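You operate a simulated robot arm through the tools that you are given. There is no shell and no other tool.

You run a simulated robot arm. Do the job below in one go: nothing can be reset, and whatever is moved stays where it is left.

Task
Sieve the dusty beads through the yellow sieve, then pull out the black drawer.
Fine: sieve in the green shaker, all of the pink jug tipped in, jug back, shake lever worked till the beads are clean. Set down upright: pink jug.

It is judged by the outcome, as a careful person would: the job done as asked, and still so three seconds after it is handed in. It fails if anything else is knocked over, pushed out of place, dropped, spilled or broken.

Robot
A 7-joint arm with a fingered hand, fixed in place. Base frame: the origin is at the foot of the arm, x ahead of it, y to its left, z up; the work surface is at about z = 0.8. Units: m, degrees, N and s.
With the tool pointing down near the work surface it reaches from about 0.26 to 0.82 m from the base axis. Its first joint turns from -143.0 to 143.0 degrees. Payload 3 kg.
Tool frame: the origin (TCP) lies between the finger pads and is the grasp point; the fingertips stand 0.026 m ahead of it; z points along the fingers, y is the line along which they close. Largest opening 0.148 m; the body of the gripper starts 0.073 m behind the TCP. The gripper is a hand of 3 fingers: y runs from the thumb to the fingers, the wrist lies at [0, 0, -0.229] in the tool frame, and closing takes about 1.5 s.
Orientation is told as [roll, pitch, yaw] about the base's x, y, z axes, in that order, counted from this pose: with the fingers straight down and closing along the base's y, the tool's x points along the base's -x, its y along +y and its z along -z.

Tools
- The arm moves only by the tool nudge_tool. Its argument "increments" is a list of rows, each an object of numbers (a shift or turn left out is 0, a gripper value left out holds the last): "tx", "ty", "tz": the shift along the base's x, y, z in m; "rx", "ry", "rz": the turn, a rotation vector about the base's x, y, z in degrees; "gripper": the opening, from 0 (shut) to 1 (fully open). In form: [{"tx": .., "ty": .., "tz": .., "rx": .., "ry": .., "rz": .., "gripper": ..}, ...]. A call has 1 to 20 rows; each row shifts and turns the commanded pose from where the row before left it. A row lasts 0.2 s, in which the tool goes at most 0.05 m and 8.6 degrees; a call with a longer step from one row to the next is refused whole, and so is a gripper value outside its range. A pose out of reach is approached as far as the arm can. The call stops where the force on the tool passes 40 N (or 10 N more than at its start, if that is more) or the arm is blocked; 0.2 s more then pass. Each finger travels about 0.153 m/s and halts on what it meets, pressing with about 26 N; the grip force reading is that of the motor and also rises with nothing between the fingers. The clock runs only during rows and for 0.2 s after the last one: add rows that do not move to give the fingers time. The reply holds the time, the measured pose of the TCP, the force on the tool along the base axes, the opening and the grip force, in the units named above and with some noise, with the torque about the TCP (base axes, N m) and any sound that the robot's microphone picked up, and new pictures: "views" is both (left out), scene, wrist or none.
- Cameras (640 x 400 px; columns grow to the right, rows downward): "scene" is fixed at [0.2139, 0.494, 1.5644]; the picture's right is [-0.61, -0.79, 0.00], its down [-0.42, 0.33, -0.85] and it looks along [0.67, -0.52, -0.53] (base axes); focal length 320 px, centre (320, 200). "wrist" rides on the gripper at [0.068, -0.039, -0.09] in the tool frame; the picture's right is [0.50, 0.87, 0.00], its down [-0.66, 0.38, -0.65] and it looks along [-0.57, 0.33, 0.76] (tool axes); focal length 222 px, centre (320, 200). There is no depth. A picture from a camera that has moved, and an enlarged one, comes with that camera's place and axes in the base frame and with its lens. The place of the scene camera against the robot may be out by one fixed shift of up to 0.012 m in any direction.
- lift_body(by): slides the trunk up (or, below 0, down) by that many m; the arm rides with it, the base frame stays. It gives what a move gives, with no picture.
- hand_shape(shape): the hand has 3 fingers and takes this shape, open, in about a second: jaw (thumb against the fingers, like two jaws); tri (thumb and two fingers); tip (a fingertip pinch); poke (one finger out to press); point (the index stretched); flat (the hand flat); cup (the hand cupped); fist (a fist). The gripper value then closes the fingers along that shape, each until it touches; the sizes above hold for jaw. It gives what a move gives, with no picture.
- enlarge(camera, box): a new picture of the part [left, top, right, bottom] of that camera's present view, enlarged. It takes no simulated time.
- close_job(): hands the job in; it is judged then, once.

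Places have to be worked out from the pictures, the camera data and where the tool is seen. Open the gripper and draw the arm clear of the work before you hand the job in, unless the task says otherwise.

The tools are called after "Emit:" as a command line: name --argument value ..., lists and objects as JSON in quotes. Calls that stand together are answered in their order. nudge_tool: Moves the arm, as the interface text tells. Its arguments: {"type":"object","properties":{"increments":{"type":"array","items":{"type":"object","properties":{"tx":{"type":"number"},"ty":{"type":"number"},"tz":{"type":"number"},"rx":{"type":"number"},"ry":{"type":"number"},"rz":{"type":"number"},"gripper":{"type":"number"}}}},"views":{"type":"string","enum":["both","scene","wrist","none"]}},"required":["increments"]} The other tools are called the same way: lift_body (by) slides the trunk up or down; hand_shape (shape) gives the hand a shape; enlarge (camera, box) takes an enlarged picture of a part of a camera's view; close_job () hands the job in.

At the start:

```text
time: 0.0
eef_pos: [0.8414, -0.3309, 1.2064]
tool_rot: [0.0, 0.0, 0.0]
force: [0.1, 0.4, 0.4]
wrist_torque: [-0.02, 0.01, -0.04]
gripper_width: 0.1481
gripper_force: 0.0
shape: jaw
trunk travel left (down, up): [-0.8, 0.09]
```

scene: 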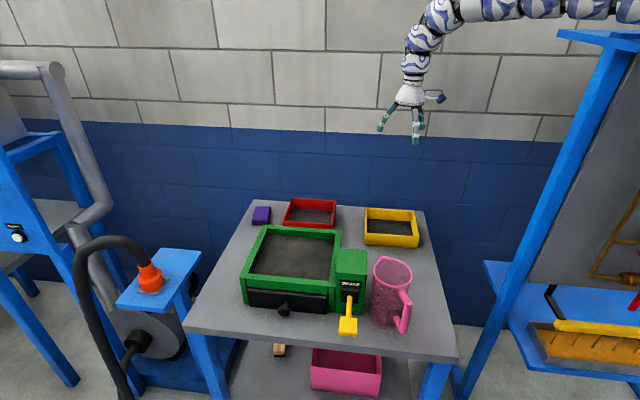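
wrist: 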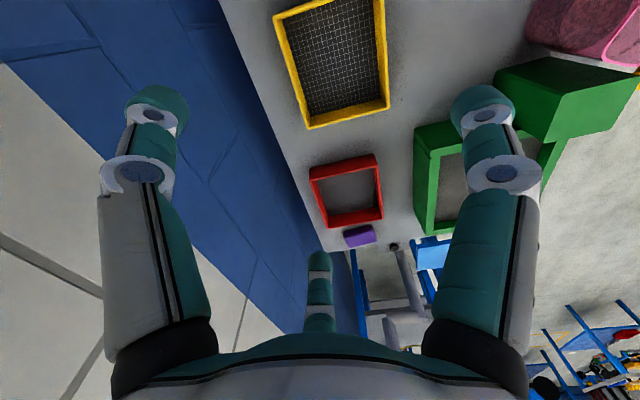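

The scene shows a table with a green shaker (black drawer, yellow lever), yellow and red sieves, and a pink jug. I'll enlarge the pictures first to measure where things are.

Emit:
enlarge --camera "scene" --box '[220, 180, 460, 350]'

Emit:
enlarge --camera "scene" --box '[320, 230, 440, 350]'

Emit:
enlarge --camera "wrist" --box '[240, 0, 640, 260]'

```text
2.35 times, centred on (340, 265) of scene
camera zoom: at [0.2139, 0.494, 1.5644], right [-0.61, -0.79, 0.0], down [-0.42, 0.33, -0.85], along [0.67, -0.52, -0.53], focal length 754 px, centre (273, 47)
```

zoom: 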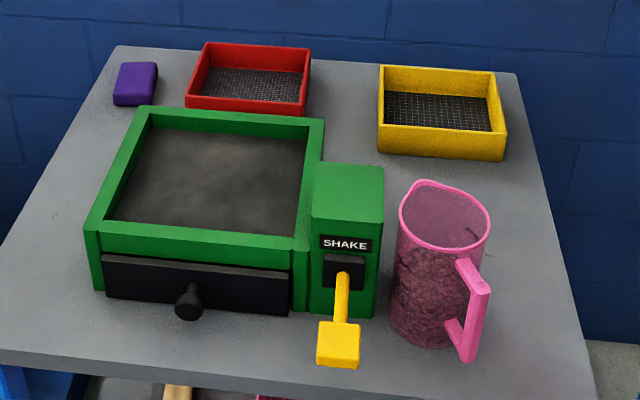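

```text
3.33 times, centred on (380, 290) of scene
camera zoom: at [0.2139, 0.494, 1.5644], right [-0.61, -0.79, 0.0], down [-0.42, 0.33, -0.85], along [0.67, -0.52, -0.53], focal length 1067 px, centre (120, -100)
```

zoom: 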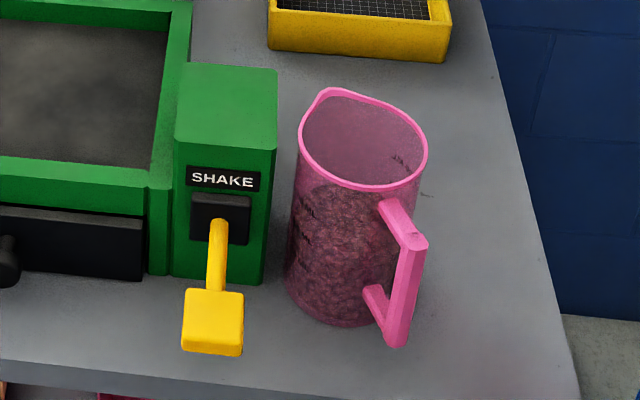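

```text
1.54 times, centred on (440, 130) of wrist
camera zoom: at [0.7742, -0.3704, 1.296], right [-0.5, 0.87, 0.0], down [0.66, 0.38, 0.65], along [0.57, 0.33, -0.76], focal length 342 px, centre (135, 308)
```

zoom: 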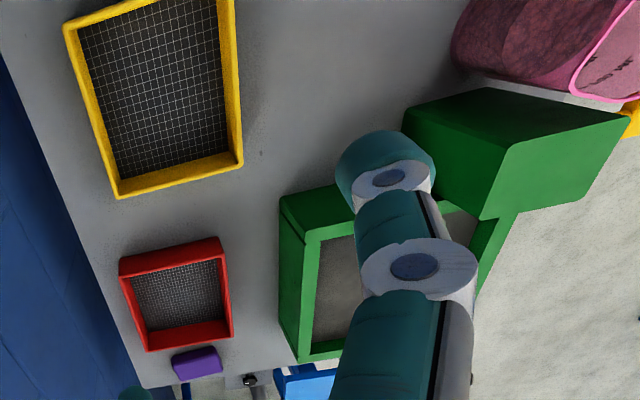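

The table appears turned about 45° to the base, with the shaker centred near (0.86, 0.10), the yellow sieve near (0.83, -0.32) and the jug near (0.57, -0.03). I'll enlarge each one for finer measurements.

Emit:
enlarge --camera "scene" --box '[356, 200, 428, 250]'

Emit:
enlarge --camera "scene" --box '[230, 215, 350, 320]'

Emit:
enlarge --camera "wrist" --box '[260, 0, 400, 140]'

Emit:
enlarge --camera "scene" --box '[360, 0, 480, 150]'

Emit:
enlarge --camera "scene" --box '[325, 240, 375, 345]'

```text
8.00 times, centred on (392, 225) of scene
camera zoom: at [0.2139, 0.494, 1.5644], right [-0.61, -0.79, 0.0], down [-0.42, 0.33, -0.85], along [0.67, -0.52, -0.53], focal length 2562 px, centre (-256, 0)
```

zoom: 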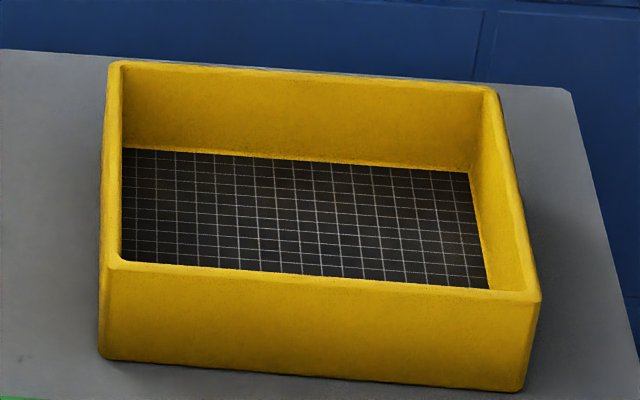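

```text
3.81 times, centred on (290, 268) of scene
camera zoom: at [0.2139, 0.494, 1.5644], right [-0.61, -0.79, 0.0], down [-0.42, 0.33, -0.85], along [0.67, -0.52, -0.53], focal length 1220 px, centre (434, -57)
```

zoom: 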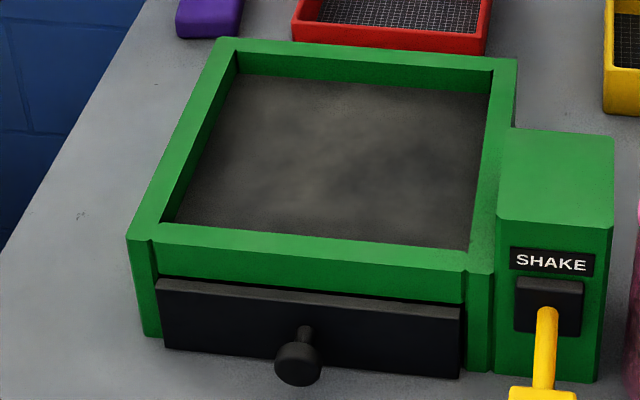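

```text
2.86 times, centred on (330, 70) of wrist
camera zoom: at [0.7742, -0.3704, 1.296], right [-0.5, 0.87, 0.0], down [0.66, 0.38, 0.65], along [0.57, 0.33, -0.76], focal length 635 px, centre (291, 571)
```

zoom: 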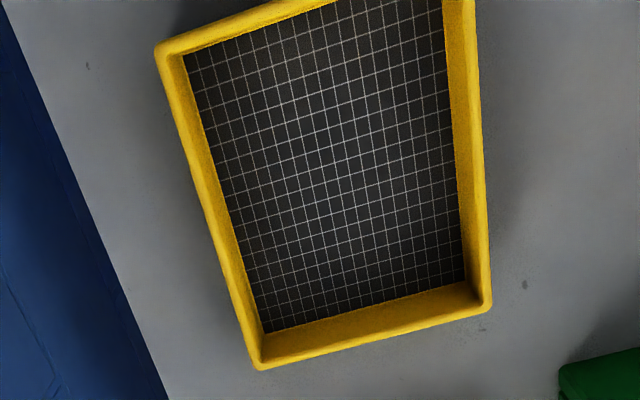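

```text
2.67 times, centred on (420, 75) of scene
camera zoom: at [0.2139, 0.494, 1.5644], right [-0.61, -0.79, 0.0], down [-0.42, 0.33, -0.85], along [0.67, -0.52, -0.53], focal length 854 px, centre (53, 533)
```

zoom: 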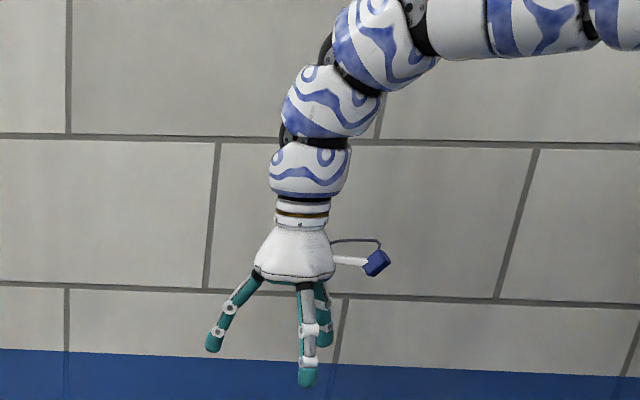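

```text
3.81 times, centred on (350, 292) of scene
camera zoom: at [0.2139, 0.494, 1.5644], right [-0.61, -0.79, 0.0], down [-0.42, 0.33, -0.85], along [0.67, -0.52, -0.53], focal length 1220 px, centre (206, -152)
```

zoom: 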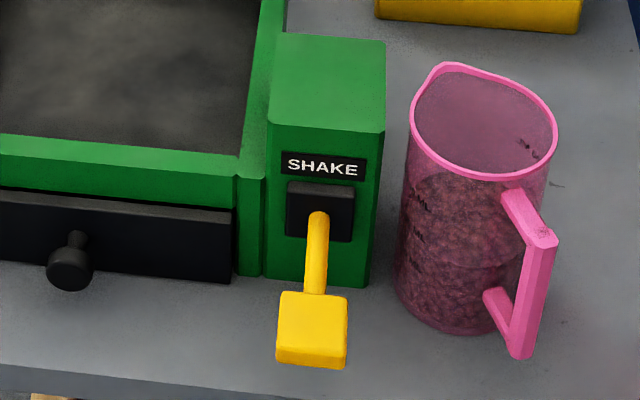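

The sieve is about 0.19 x 0.17 x 0.05 m and the shaker opening about 0.23 x 0.21 m, both lined up with the 45° table. I turn the hand by 45° and come down above the middle of the sieve's near wall, around (0.768, -0.250), to look again.

Emit:
nudge_tool --increments '[{"tx": -0.0122, "ty": 0.0135, "tz": -0.0343, "rz": 7.5}, {"tx": -0.0122, "ty": 0.0135, "tz": -0.0343, "rz": 7.5}, {"tx": -0.0122, "ty": 0.0135, "tz": -0.0343, "rz": 7.5}, {"tx": -0.0122, "ty": 0.0135, "tz": -0.0343, "rz": 7.5}, {"tx": -0.0122, "ty": 0.0135, "tz": -0.0343, "rz": 7.5}, {"tx": -0.0122, "ty": 0.0135, "tz": -0.0343, "rz": 7.5}, {}]' --views "both"

```text
time: 1.6
eef_pos: [0.7716, -0.2494, 0.9974]
tool_rot: [0.0, 0.0, 45.1]
force: [-0.3, -0.6, 0.2]
wrist_torque: [-0.01, 0.01, 0.0]
gripper_width: 0.1479
gripper_force: 0.2
shape: jaw
out of reach, approached as far as the arm can: row 3
trunk travel left (down, up): [-0.8, 0.09]
camera wrist: at [0.7511, -0.3256, 1.0875], right [-0.97, 0.26, 0.0], down [0.19, 0.73, 0.65], along [0.17, 0.63, -0.76], focal length 222 px, centre (320, 200)
```

scene: 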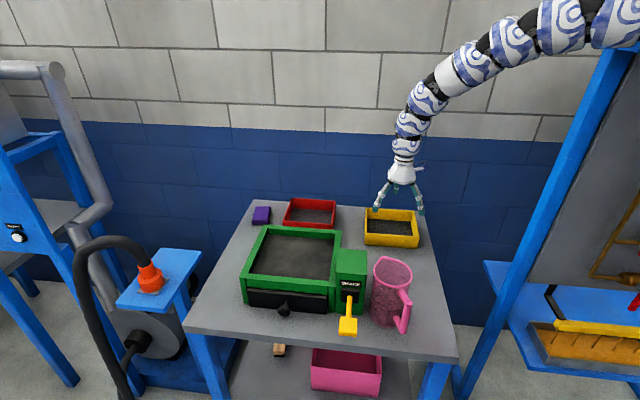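
wrist: 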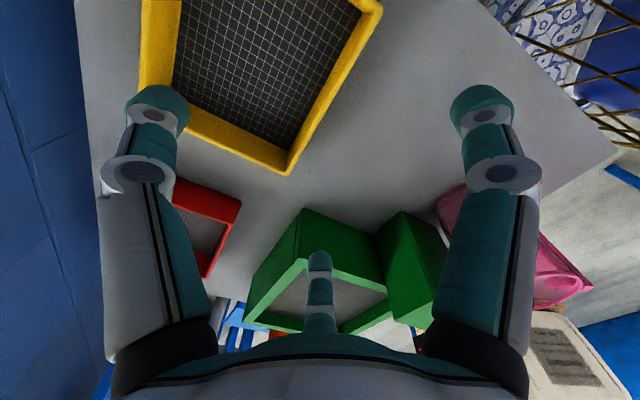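

The hand stands near the sieve's near wall. The wrist camera suggests the thumb at tool -y and two fingers spread on the other side, so I enlarge both views to check the finger layout.

Emit:
enlarge --camera "scene" --box '[350, 130, 450, 255]'

Emit:
enlarge --camera "wrist" --box '[80, 0, 400, 200]'

Emit:
enlarge --camera "wrist" --box '[240, 180, 640, 400]'

```text
3.20 times, centred on (400, 192) of scene
camera zoom: at [0.2139, 0.494, 1.5644], right [-0.61, -0.79, 0.0], down [-0.42, 0.33, -0.85], along [0.67, -0.52, -0.53], focal length 1025 px, centre (64, 224)
```

zoom: 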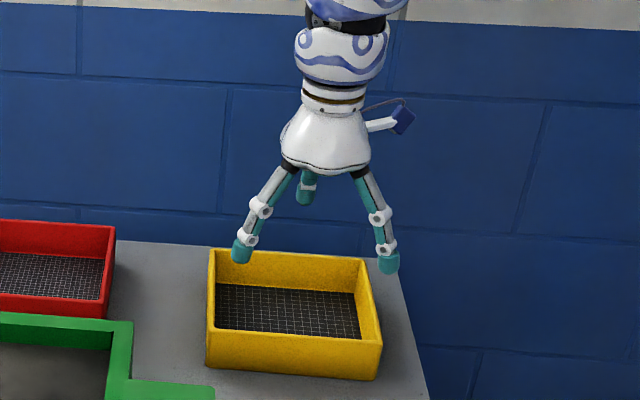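

```text
2.00 times, centred on (240, 100) of wrist
camera zoom: at [0.7511, -0.3256, 1.0875], right [-0.97, 0.26, 0.0], down [0.19, 0.73, 0.65], along [0.17, 0.63, -0.76], focal length 444 px, centre (480, 400)
```

zoom: 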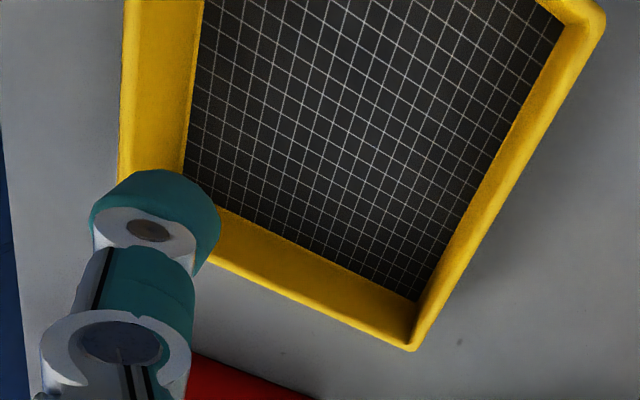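

```text
1.60 times, centred on (440, 290) of wrist
camera zoom: at [0.7511, -0.3256, 1.0875], right [-0.97, 0.26, 0.0], down [0.19, 0.73, 0.65], along [0.17, 0.63, -0.76], focal length 355 px, centre (128, 56)
```

zoom: 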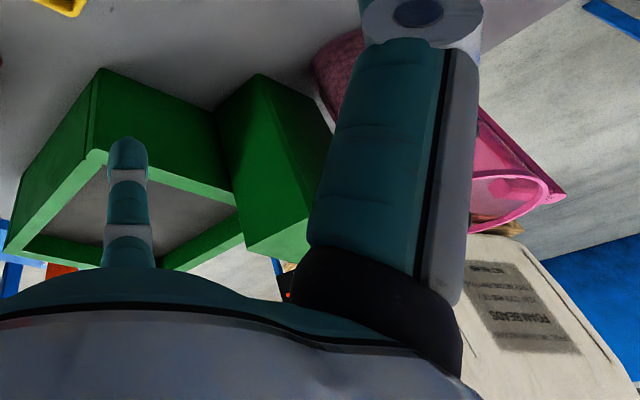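

The scene view shows three fingers spread about 120° apart: thumb on the far side, two fingers on the near side. I close them in the air to see how the fingers come together in jaw shape.

Emit:
nudge_tool --increments '[{"gripper": 0.15}, {}, {}, {}, {}, {}, {}, {}]' --views "both"

Emit:
enlarge --camera "scene" --box '[350, 130, 450, 255]'

```text
time: 3.4
eef_pos: [0.7703, -0.2506, 0.9982]
tool_rot: [0.1, -0.1, 45.1]
force: [0.0, -0.4, -0.2]
wrist_torque: [-0.03, -0.01, -0.01]
gripper_width: 0.0226
gripper_force: 0.1
shape: jaw
trunk travel left (down, up): [-0.8, 0.09]
camera wrist: at [0.7511, -0.3258, 1.0874], right [-0.97, 0.26, 0.0], down [0.2, 0.73, 0.65], along [0.17, 0.63, -0.76], focal length 222 px, centre (320, 200)
```

scene: 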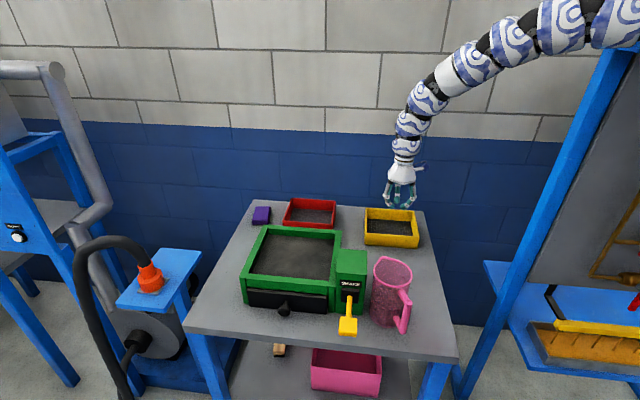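
wrist: 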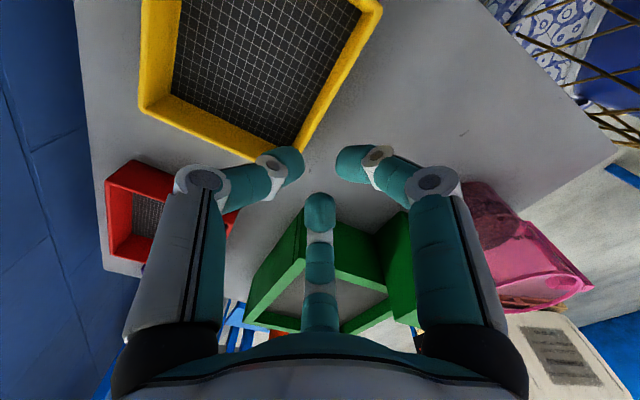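

```text
3.20 times, centred on (400, 192) of scene
camera zoom: at [0.2139, 0.494, 1.5644], right [-0.61, -0.79, 0.0], down [-0.42, 0.33, -0.85], along [0.67, -0.52, -0.53], focal length 1025 px, centre (64, 224)
```

zoom: 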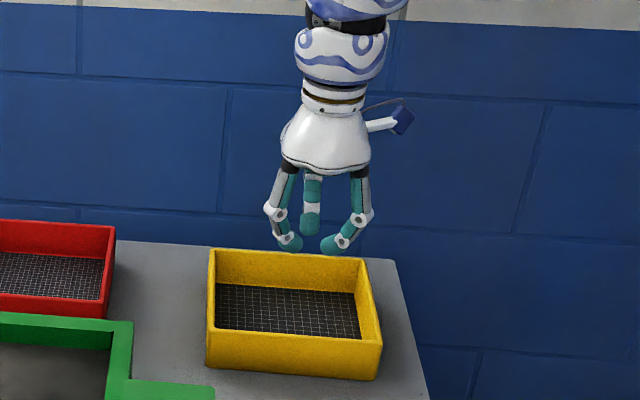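

In jaw shape all three fingers curl in radially. I look at the "tip" pinch shape too, since it may hold a thin wall better.

Emit:
hand_shape --shape "tip"

Emit:
enlarge --camera "wrist" --box '[0, 0, 640, 400]'

Emit:
enlarge --camera "scene" --box '[350, 130, 450, 255]'

Emit:
hand_shape --shape "tri"

Emit:
enlarge --camera "wrist" --box '[0, 0, 640, 400]'

Emit:
enlarge --camera "scene" --box '[350, 130, 450, 255]'

```text
time: 4.3
eef_pos: [0.7714, -0.2501, 0.9978]
tool_rot: [0.0, 0.0, 45.1]
force: [-0.9, -0.1, 0.1]
wrist_torque: [0.02, -0.03, 0.03]
gripper_width: 0.1479
gripper_force: 0.1
shape: tip
trunk travel left (down, up): [-0.8, 0.09]
```

```text
1.00 times, centred on (320, 200) of wrist (not enlarged: the box is as wide or as high as the picture)
camera zoom: at [0.7511, -0.3257, 1.0874], right [-0.97, 0.26, 0.0], down [0.2, 0.73, 0.65], along [0.17, 0.63, -0.76], focal length 222 px, centre (320, 200)
```

zoom: 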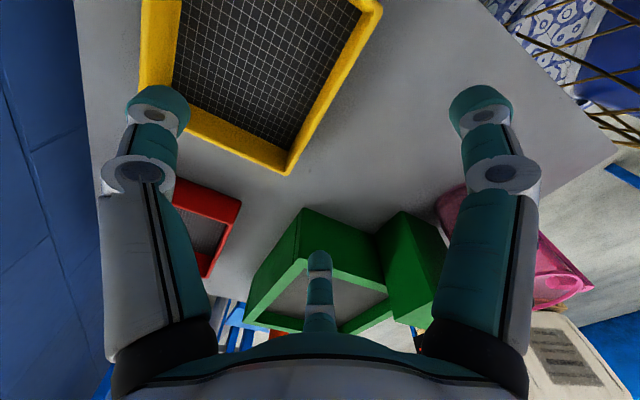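

```text
3.20 times, centred on (400, 192) of scene
camera zoom: at [0.2139, 0.494, 1.5644], right [-0.61, -0.79, 0.0], down [-0.42, 0.33, -0.85], along [0.67, -0.52, -0.53], focal length 1025 px, centre (64, 224)
```

zoom: 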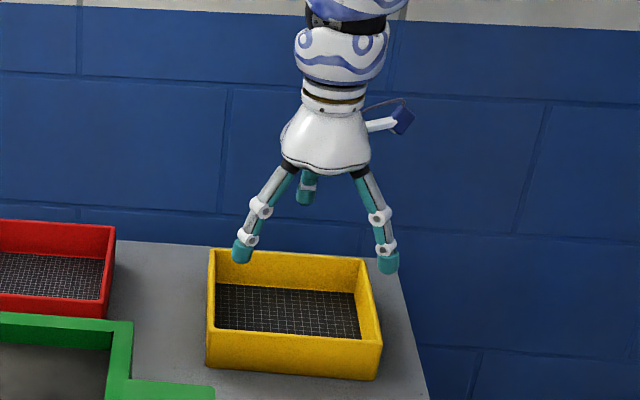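

```text
time: 5.2
eef_pos: [0.7712, -0.25, 0.9971]
tool_rot: [0.0, 0.0, 44.9]
force: [-0.4, 0.3, 0.0]
wrist_torque: [0.0, 0.01, 0.01]
gripper_width: 0.1479
gripper_force: 0.1
shape: tri
trunk travel left (down, up): [-0.8, 0.09]
```

```text
1.00 times, centred on (320, 200) of wrist (not enlarged: the box is as wide or as high as the picture)
camera zoom: at [0.7511, -0.3257, 1.0874], right [-0.97, 0.26, 0.0], down [0.2, 0.73, 0.65], along [0.17, 0.63, -0.76], focal length 222 px, centre (320, 200)
```

zoom: 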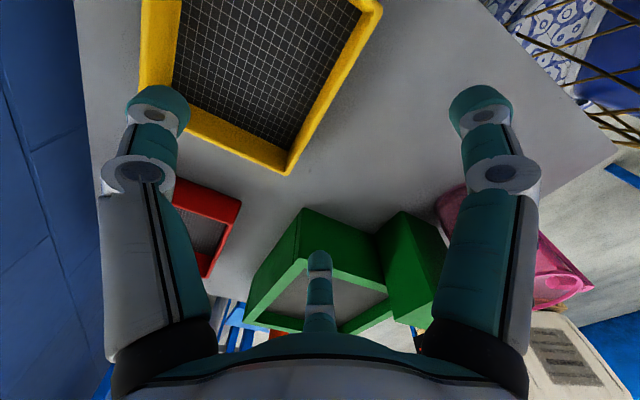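

```text
3.20 times, centred on (400, 192) of scene
camera zoom: at [0.2139, 0.494, 1.5644], right [-0.61, -0.79, 0.0], down [-0.42, 0.33, -0.85], along [0.67, -0.52, -0.53], focal length 1025 px, centre (64, 224)
```

zoom: 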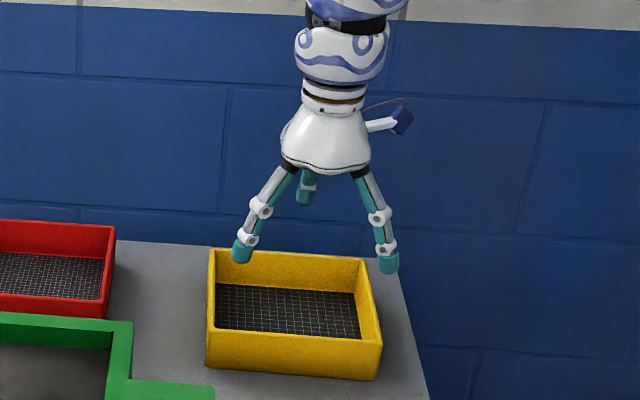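

All shapes open alike, so I go back to jaw. From this wrist view the near wall's centre line is at about (0.771, -0.249), right under the TCP, so I go straight down with the hand open until the tips are about 3 cm below the 0.85 rim.

Emit:
hand_shape --shape "jaw"

Emit:
nudge_tool --increments '[{"tz": -0.03, "gripper": 1.0}, {"tz": -0.03}, {"tz": -0.03}, {"tz": -0.02}, {"tz": -0.015}, {}]' --views "both"

Emit:
enlarge --camera "scene" --box '[350, 160, 450, 260]'

```text
time: 6.1
eef_pos: [0.7715, -0.2507, 0.9963]
tool_rot: [-0.1, 0.1, 45.0]
force: [-0.1, 0.0, 0.2]
wrist_torque: [0.0, 0.04, 0.0]
gripper_width: 0.1481
gripper_force: 0.2
shape: jaw
trunk travel left (down, up): [-0.8, 0.09]
```

```text
time: 7.5
eef_pos: [0.7708, -0.2518, 0.8738]
tool_rot: [-0.1, 0.0, 44.9]
force: [0.6, -0.4, 0.2]
wrist_torque: [-0.01, 0.0, 0.0]
gripper_width: 0.1481
gripper_force: 0.0
shape: jaw
trunk travel left (down, up): [-0.8, 0.09]
camera wrist: at [0.7495, -0.3275, 0.9632], right [-0.97, 0.26, 0.0], down [0.2, 0.73, 0.65], along [0.17, 0.63, -0.76], focal length 222 px, centre (320, 200)
```

scene: 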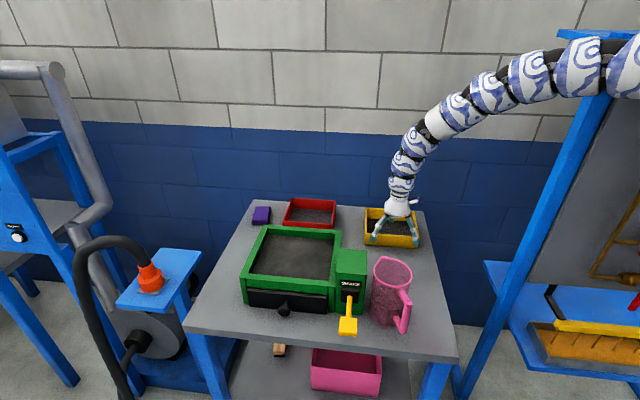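
wrist: 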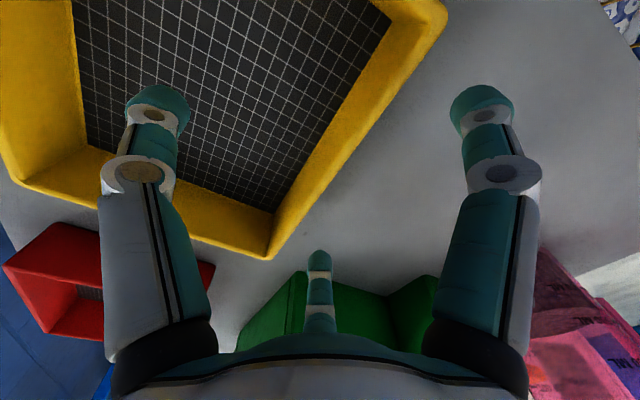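

```text
4.00 times, centred on (400, 210) of scene
camera zoom: at [0.2139, 0.494, 1.5644], right [-0.61, -0.79, 0.0], down [-0.42, 0.33, -0.85], along [0.67, -0.52, -0.53], focal length 1281 px, centre (0, 160)
```

zoom: 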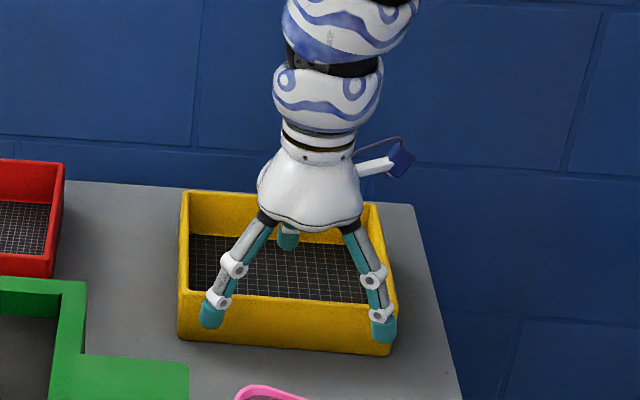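

The TCP is centred on the near wall in both directions (wall line e2 ≈ 0.723, TCP 0.723). I lower the last 2 cm and close gently on the wall.

Emit:
nudge_tool --increments '[{"tz": -0.012, "gripper": 1.0}, {"tz": -0.01}, {"gripper": 0.6}, {}, {}, {"gripper": 0.3}, {}, {}, {"gripper": 0.15}, {}, {}, {"gripper": 0.0}, {}, {}, {}, {}]' --views "both"

Emit:
enlarge --camera "scene" --box '[350, 160, 450, 260]'

```text
time: 10.9
eef_pos: [0.77, -0.2495, 0.8526]
tool_rot: [0.0, 0.0, 44.9]
force: [0.8, 1.0, -0.2]
wrist_torque: [-0.04, -0.01, 0.02]
gripper_width: 0.0055
gripper_force: 26.1
shape: jaw
trunk travel left (down, up): [-0.8, 0.09]
camera wrist: at [0.7506, -0.3264, 0.9412], right [-0.97, 0.26, 0.0], down [0.2, 0.73, 0.65], along [0.17, 0.63, -0.76], focal length 222 px, centre (320, 200)
```

scene: 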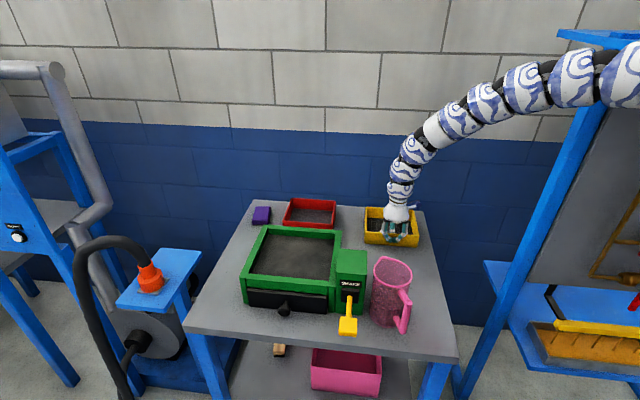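
wrist: 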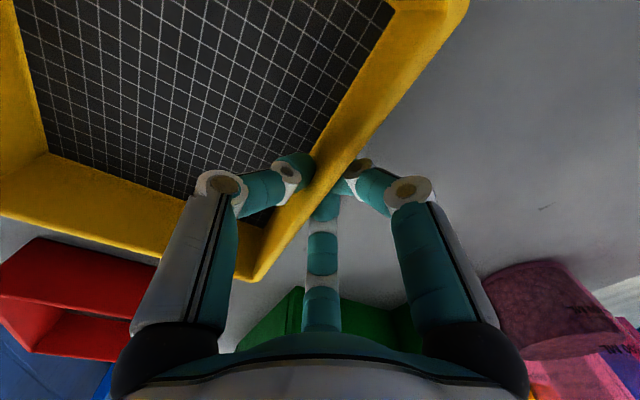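

```text
4.00 times, centred on (400, 210) of scene
camera zoom: at [0.2139, 0.494, 1.5644], right [-0.61, -0.79, 0.0], down [-0.42, 0.33, -0.85], along [0.67, -0.52, -0.53], focal length 1281 px, centre (0, 160)
```

zoom: 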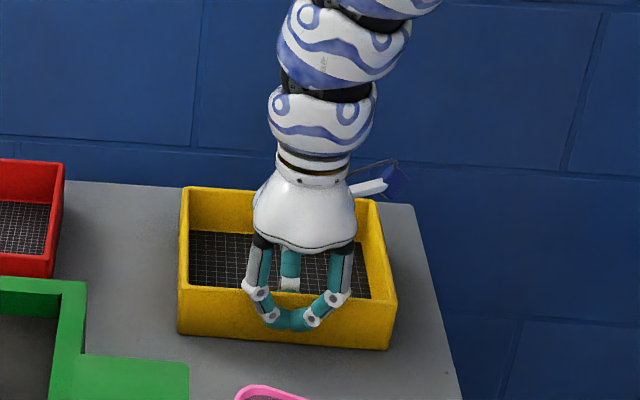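

The wall is pinched (opening 5.5 mm, 26 N). I lift a few centimetres slowly and check how the sieve hangs.

Emit:
nudge_tool --increments '[{"tz": 0.01}, {"tz": 0.015}, {"tz": 0.015}, {"tz": 0.01}, {}]' --views "both"

Emit:
enlarge --camera "scene" --box '[350, 140, 450, 260]'

```text
time: 12.1
eef_pos: [0.771, -0.2483, 0.9024]
tool_rot: [-0.1, 0.1, 45.0]
force: [-0.2, 0.4, -2.2]
wrist_torque: [0.1, 0.06, -0.02]
gripper_width: 0.0056
gripper_force: 26.2
shape: jaw
trunk travel left (down, up): [-0.8, 0.09]
camera wrist: at [0.7508, -0.3237, 0.9916], right [-0.97, 0.26, 0.0], down [0.2, 0.73, 0.65], along [0.17, 0.63, -0.76], focal length 222 px, centre (320, 200)
```

scene: 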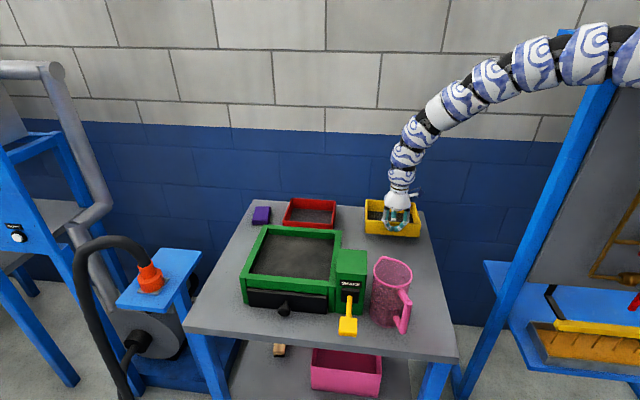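
wrist: 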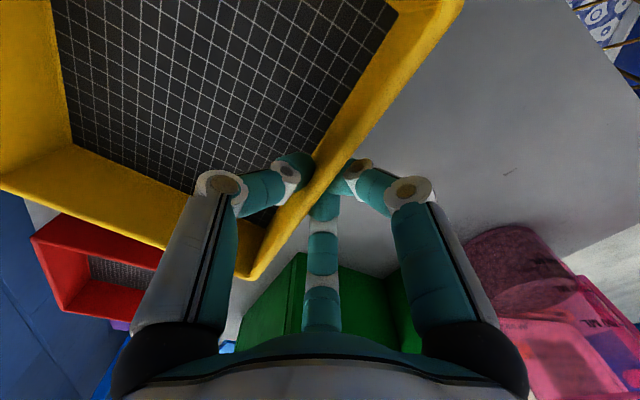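

```text
3.33 times, centred on (400, 200) of scene
camera zoom: at [0.2139, 0.494, 1.5644], right [-0.61, -0.79, 0.0], down [-0.42, 0.33, -0.85], along [0.67, -0.52, -0.53], focal length 1067 px, centre (53, 200)
```

zoom: 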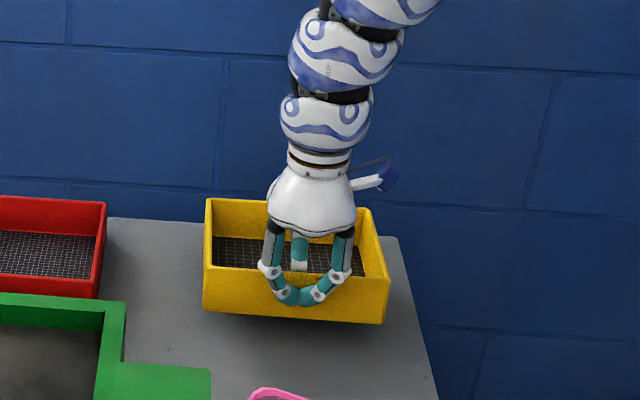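

The sieve (about 0.2 kg) hangs nearly level. I raise it to about z = 1.08, clear of the lever box and the jug, and look again.

Emit:
nudge_tool --increments '[{"tz": 0.02}, {"tz": 0.025}, {"tz": 0.025}, {"tz": 0.025}, {"tz": 0.025}, {"tz": 0.025}, {"tz": 0.02}, {"tz": 0.013}, {}]' --views "both"

Emit:
enlarge --camera "scene" --box '[340, 100, 460, 240]'

```text
time: 14.1
eef_pos: [0.7962, -0.2513, 1.0661]
tool_rot: [0.1, 0.2, 45.0]
force: [-0.6, -0.4, -1.4]
wrist_torque: [0.14, 0.08, 0.01]
gripper_width: 0.0052
gripper_force: 26.4
shape: jaw
out of reach, approached as far as the arm can: row 6, 7, 8
trunk travel left (down, up): [-0.8, 0.09]
camera wrist: at [0.7763, -0.3272, 1.1557], right [-0.97, 0.26, 0.0], down [0.2, 0.73, 0.65], along [0.17, 0.63, -0.76], focal length 222 px, centre (320, 200)
```

scene: 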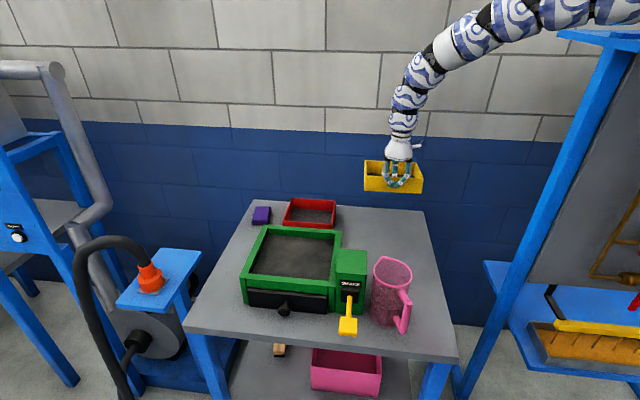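
wrist: 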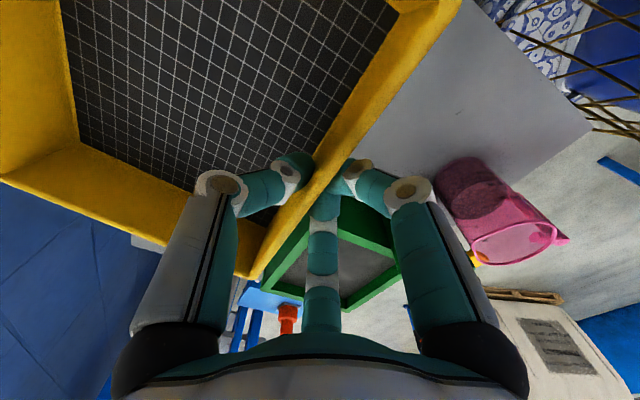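

```text
2.86 times, centred on (400, 170) of scene
camera zoom: at [0.2139, 0.494, 1.5644], right [-0.61, -0.79, 0.0], down [-0.42, 0.33, -0.85], along [0.67, -0.52, -0.53], focal length 915 px, centre (91, 286)
```

zoom: 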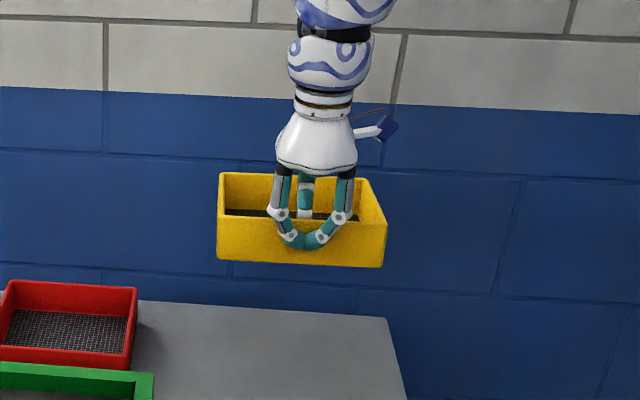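

At this height the arm was pushed outward a little (x = 0.796), so close-in poses are limited up high. I raise the trunk by 0.08 m so that the same heights fall in the arm's easier range.

Emit:
lift_body --by 0.08

```text
time: 15.3
eef_pos: [0.7955, -0.2525, 1.1459]
tool_rot: [0.1, 0.0, 45.1]
force: [-0.4, -0.2, -1.7]
wrist_torque: [0.11, 0.13, 0.01]
gripper_width: 0.0053
gripper_force: 26.2
shape: jaw
trunk travel left (down, up): [-0.88, 0.01]
```

Now I lower slightly to about 1.06 and start moving toward the shaker, checking how the pose responds.

Emit:
nudge_tool --increments '[{"tz": -0.02, "ty": 0.02}, {"tz": -0.025, "ty": 0.025}, {"tz": -0.025, "ty": 0.025}, {"ty": 0.03}, {"ty": 0.03}, {}]' --views "scene"

```text
time: 16.7
eef_pos: [0.798, -0.1225, 1.0783]
tool_rot: [0.2, 0.0, 44.9]
force: [-0.4, -0.3, -2.2]
wrist_torque: [0.06, 0.09, -0.01]
gripper_width: 0.005
gripper_force: 26.3
shape: jaw
trunk travel left (down, up): [-0.88, 0.01]
```

scene: 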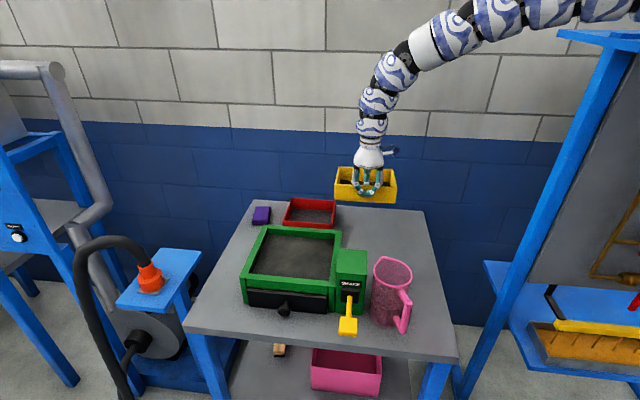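

The move tracks well. I carry on sideways to above the shaker at about (0.799, 0.161).

Emit:
nudge_tool --increments '[{"ty": 0.028}, {"ty": 0.03}, {"ty": 0.03}, {"ty": 0.03}, {"ty": 0.03}, {"ty": 0.03}, {"ty": 0.03}, {"ty": 0.03}, {"ty": 0.025}, {"ty": 0.02}, {}, {}]' --views "both"

Emit:
enlarge --camera "scene" --box '[230, 140, 370, 320]'

```text
time: 19.3
eef_pos: [0.7972, 0.1608, 1.0749]
tool_rot: [0.1, 0.2, 44.9]
force: [0.4, -0.7, -1.1]
wrist_torque: [0.1, 0.11, 0.0]
gripper_width: 0.0054
gripper_force: 25.9
shape: jaw
trunk travel left (down, up): [-0.88, 0.01]
camera wrist: at [0.7767, 0.085, 1.1655], right [-0.97, 0.26, 0.0], down [0.2, 0.73, 0.65], along [0.17, 0.63, -0.76], focal length 222 px, centre (320, 200)
```

scene: 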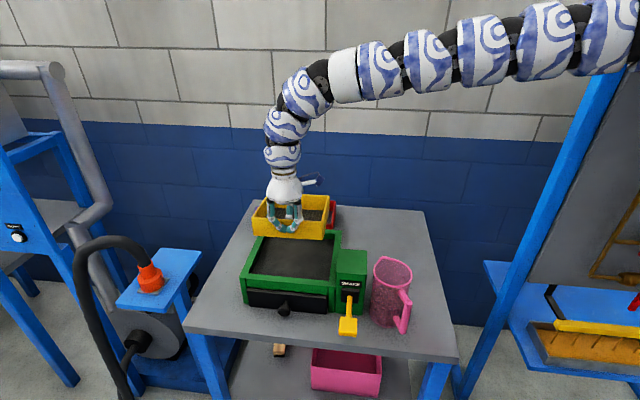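
wrist: 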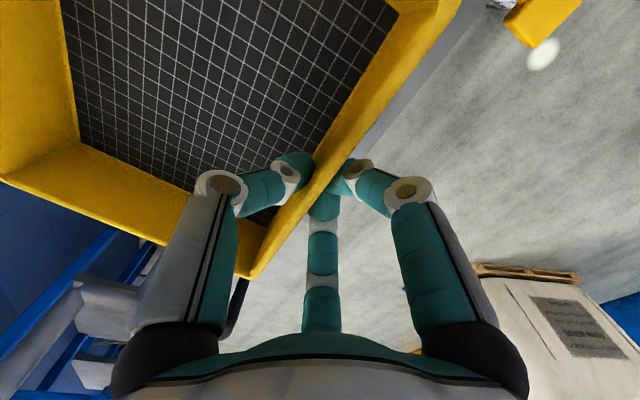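

```text
2.22 times, centred on (300, 230) of scene
camera zoom: at [0.2139, 0.494, 1.5644], right [-0.61, -0.79, 0.0], down [-0.42, 0.33, -0.85], along [0.67, -0.52, -0.53], focal length 712 px, centre (364, 133)
```

zoom: 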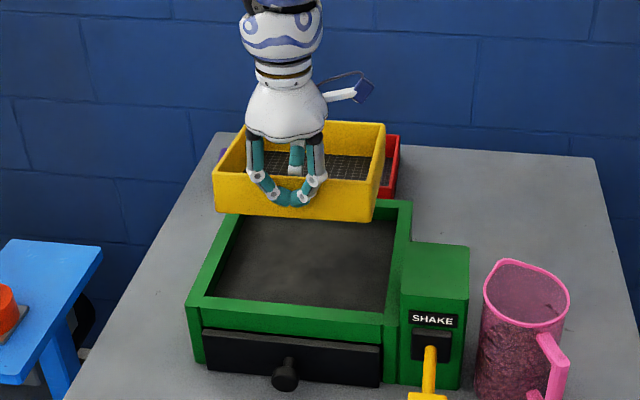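

Comparing sieve and shaker in the scene picture, the sieve is within about 3 mm of centred over the opening (about 2 cm gaps all round). I lower it straight down to just above the opening floor.

Emit:
nudge_tool --increments '[{"tz": -0.02}, {"tz": -0.025}, {"tz": -0.025}, {"tz": -0.025}, {"tz": -0.02}, {"tz": -0.01}, {}]' --views "both"

Emit:
enlarge --camera "scene" --box '[230, 180, 370, 320]'

```text
time: 20.9
eef_pos: [0.7783, 0.1559, 0.9595]
tool_rot: [0.0, 0.2, 45.0]
force: [-0.2, -0.6, -2.0]
wrist_torque: [0.12, 0.11, -0.05]
gripper_width: 0.0048
gripper_force: 26.2
shape: jaw
out of reach, approached as far as the arm can: row 4, 5, 6
trunk travel left (down, up): [-0.88, 0.01]
camera wrist: at [0.7591, 0.0803, 1.0485], right [-0.97, 0.26, 0.0], down [0.2, 0.73, 0.65], along [0.17, 0.63, -0.76], focal length 222 px, centre (320, 200)
```

scene: 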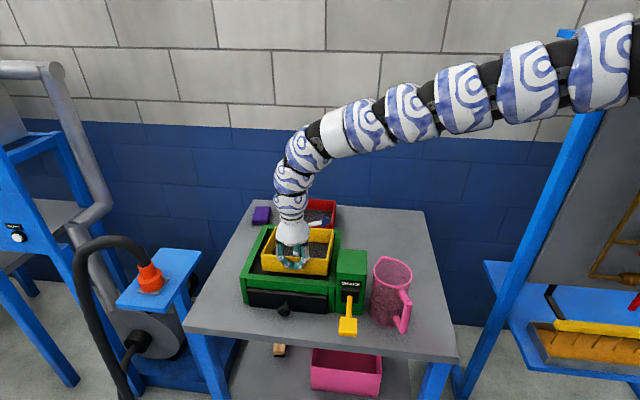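
wrist: 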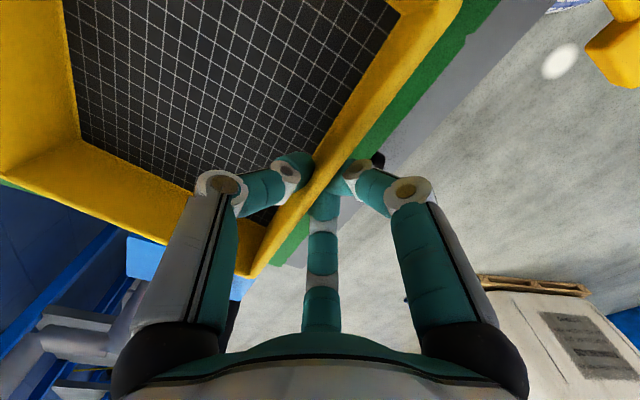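

```text
2.86 times, centred on (300, 250) of scene
camera zoom: at [0.2139, 0.494, 1.5644], right [-0.61, -0.79, 0.0], down [-0.42, 0.33, -0.85], along [0.67, -0.52, -0.53], focal length 915 px, centre (377, 57)
```

zoom: 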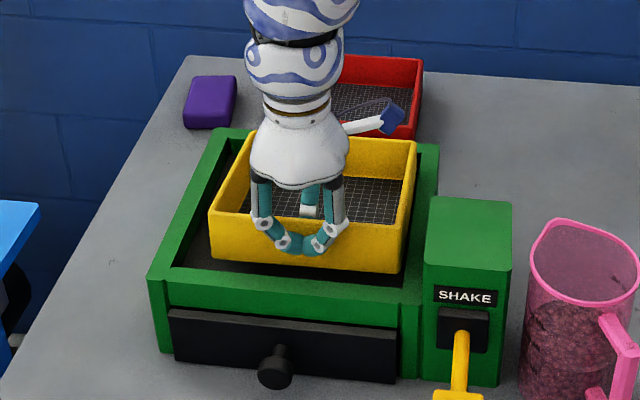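

With the trunk raised, the arm reaches its outer limit down low (x fell to 0.778). I go back up to (0.798, 0.161, 1.065), and will then lower with the trunk, which keeps the arm pose unchanged.

Emit:
nudge_tool --increments '[{"tz": 0.025}, {"tz": 0.025}, {"tz": 0.025, "tx": 0.01, "ty": 0.003}, {"tz": 0.025, "tx": 0.01, "ty": 0.003}, {"tz": 0.006}, {}, {}]' --views "none"

```text
time: 22.5
eef_pos: [0.8001, 0.1602, 1.0643]
tool_rot: [0.2, -0.1, 44.9]
force: [0.2, 0.4, -1.6]
wrist_torque: [0.06, 0.09, 0.0]
gripper_width: 0.0051
gripper_force: 26.0
shape: jaw
trunk travel left (down, up): [-0.88, 0.01]
```

The TCP is at (0.800, 0.160), which puts the sieve centred in the opening. Now I lower the trunk by 0.12 m.

Emit:
lift_body --by -0.12

Emit:
enlarge --camera "scene" --box '[230, 180, 370, 320]'

Emit:
enlarge --camera "wrist" --box '[0, 0, 640, 400]'

```text
time: 24.0
eef_pos: [0.799, 0.1596, 0.9446]
tool_rot: [0.1, 0.0, 44.8]
force: [-0.6, -0.6, -1.2]
wrist_torque: [0.03, 0.01, 0.03]
gripper_width: 0.0052
gripper_force: 25.8
shape: jaw
trunk travel left (down, up): [-0.76, 0.13]
```

```text
2.86 times, centred on (300, 250) of scene
camera zoom: at [0.2139, 0.494, 1.5644], right [-0.61, -0.79, 0.0], down [-0.42, 0.33, -0.85], along [0.67, -0.52, -0.53], focal length 915 px, centre (377, 57)
```

zoom: 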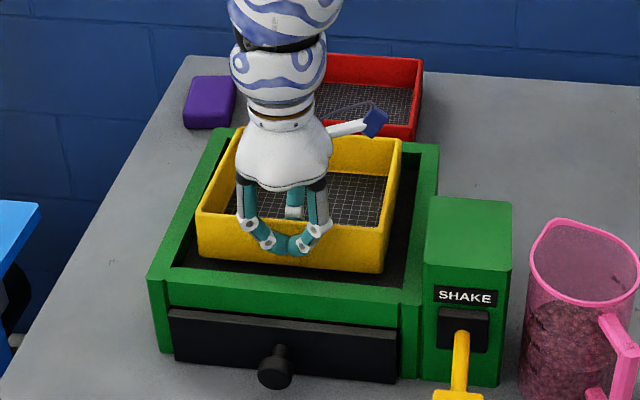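

```text
1.00 times, centred on (320, 200) of wrist (not enlarged: the box is as wide or as high as the picture)
camera zoom: at [0.7797, 0.0844, 1.0347], right [-0.97, 0.26, 0.0], down [0.2, 0.73, 0.65], along [0.17, 0.63, -0.76], focal length 222 px, centre (320, 200)
```

zoom: 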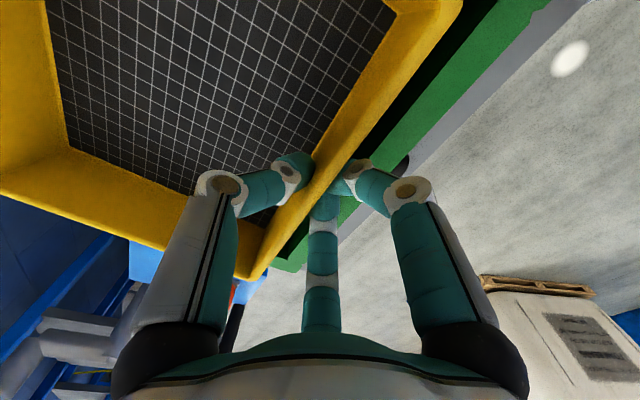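

The sieve sits centred above the floor of the opening. I lower in small steps until the weight comes off.

Emit:
nudge_tool --increments '[{"tz": -0.006}, {"tz": -0.005}, {}]' --views "none"

Emit:
enlarge --camera "scene" --box '[240, 200, 350, 310]'

```text
time: 24.8
eef_pos: [0.7995, 0.1614, 0.9342]
tool_rot: [0.1, 0.0, 45.1]
force: [0.0, 1.1, -0.9]
wrist_torque: [-0.03, -0.05, -0.05]
gripper_width: 0.0051
gripper_force: 26.4
shape: jaw
trunk travel left (down, up): [-0.76, 0.13]
```

```text
3.64 times, centred on (295, 255) of scene
camera zoom: at [0.2139, 0.494, 1.5644], right [-0.61, -0.79, 0.0], down [-0.42, 0.33, -0.85], along [0.67, -0.52, -0.53], focal length 1164 px, centre (411, 0)
```

zoom: 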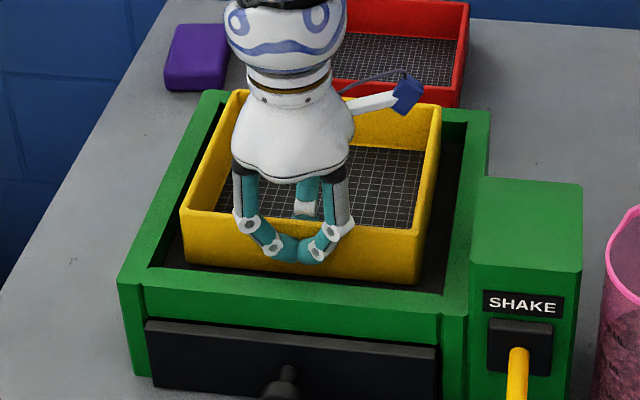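

The torque has changed sign, so the far side is already resting. A little lower until the near wall also rests.

Emit:
nudge_tool --increments '[{"tz": -0.004}, {"tz": -0.004}, {}]' --views "none"

Emit:
enlarge --camera "scene" --box '[240, 200, 350, 310]'

```text
time: 25.6
eef_pos: [0.7999, 0.1598, 0.9299]
tool_rot: [0.0, -0.2, 44.9]
force: [1.6, 0.8, 29.1]
wrist_torque: [-0.06, -0.13, 0.02]
gripper_width: 0.006
gripper_force: 26.2
shape: jaw
trunk travel left (down, up): [-0.76, 0.13]
```

```text
3.64 times, centred on (295, 255) of scene
camera zoom: at [0.2139, 0.494, 1.5644], right [-0.61, -0.79, 0.0], down [-0.42, 0.33, -0.85], along [0.67, -0.52, -0.53], focal length 1164 px, centre (411, 0)
```

zoom: 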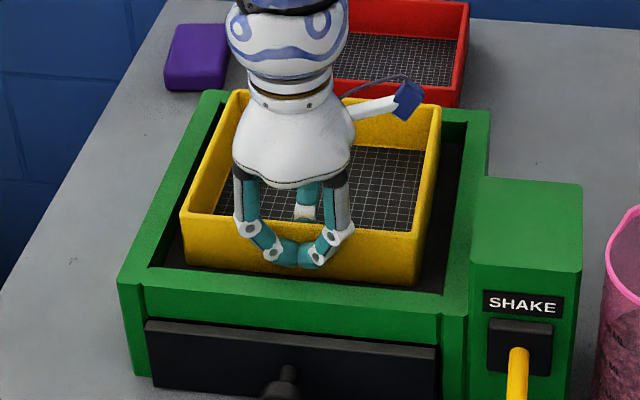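

The sieve rests (29 N up). I ease the pressure, open only slightly so the outer fingers don't touch the shaker rim, then go up.

Emit:
nudge_tool --increments '[{"tz": 0.003}, {"gripper": 0.15}, {}, {"gripper": 0.2}, {}, {}]' --views "wrist"

Emit:
enlarge --camera "scene" --box '[240, 200, 350, 310]'

```text
time: 27.0
eef_pos: [0.8003, 0.1605, 0.9291]
tool_rot: [0.1, -0.1, 45.1]
force: [0.1, 0.3, 1.1]
wrist_torque: [-0.02, 0.02, 0.01]
gripper_width: 0.0288
gripper_force: 0.1
shape: jaw
trunk travel left (down, up): [-0.76, 0.13]
camera wrist: at [0.7799, 0.0846, 1.0188], right [-0.97, 0.26, 0.0], down [0.2, 0.73, 0.65], along [0.17, 0.63, -0.76], focal length 222 px, centre (320, 200)
```

wrist: 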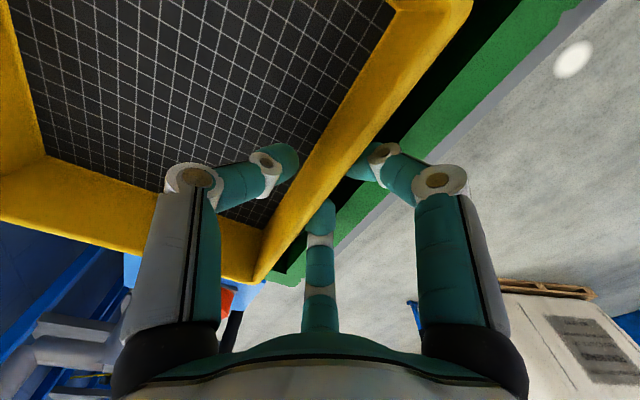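

```text
3.64 times, centred on (295, 255) of scene
camera zoom: at [0.2139, 0.494, 1.5644], right [-0.61, -0.79, 0.0], down [-0.42, 0.33, -0.85], along [0.67, -0.52, -0.53], focal length 1164 px, centre (411, 0)
```

zoom: 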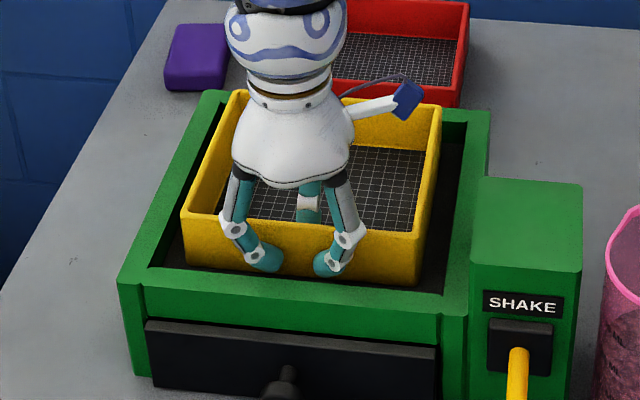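

The sieve is released and sits in the shaker. I rise straight up with the same opening, then look at everything.

Emit:
nudge_tool --increments '[{"tz": 0.015}, {"tz": 0.025}, {"tz": 0.03}, {"tz": 0.03}, {"tz": 0.03, "gripper": 0.6}, {}, {}]' --views "both"

Emit:
enlarge --camera "scene" --box '[230, 190, 450, 350]'

```text
time: 28.6
eef_pos: [0.7983, 0.16, 1.0582]
tool_rot: [0.1, 0.1, 44.9]
force: [-0.9, 0.2, -0.2]
wrist_torque: [0.02, -0.03, 0.01]
gripper_width: 0.0883
gripper_force: 0.1
shape: jaw
trunk travel left (down, up): [-0.76, 0.13]
camera wrist: at [0.7787, 0.0845, 1.1478], right [-0.97, 0.26, 0.0], down [0.2, 0.73, 0.65], along [0.17, 0.63, -0.76], focal length 222 px, centre (320, 200)
```

scene: 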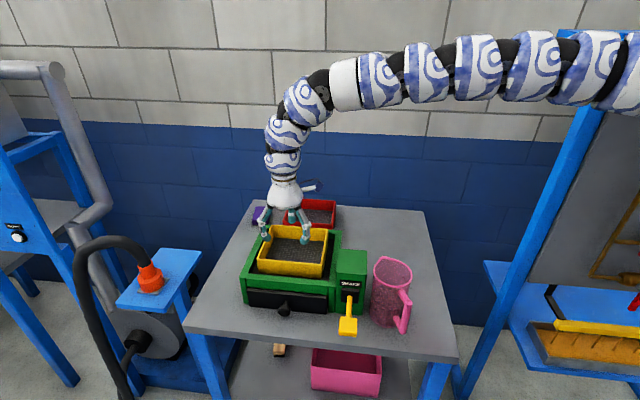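
wrist: 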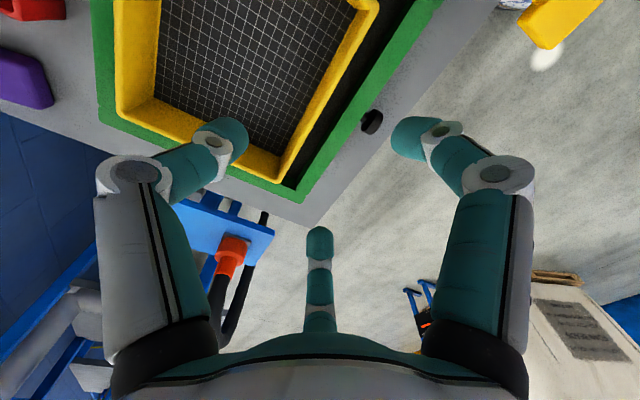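

```text
2.50 times, centred on (340, 270) of scene
camera zoom: at [0.2139, 0.494, 1.5644], right [-0.61, -0.79, 0.0], down [-0.42, 0.33, -0.85], along [0.67, -0.52, -0.53], focal length 800 px, centre (270, 25)
```

zoom: 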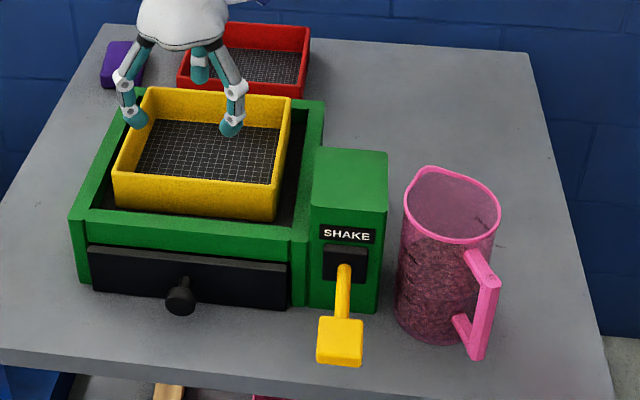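

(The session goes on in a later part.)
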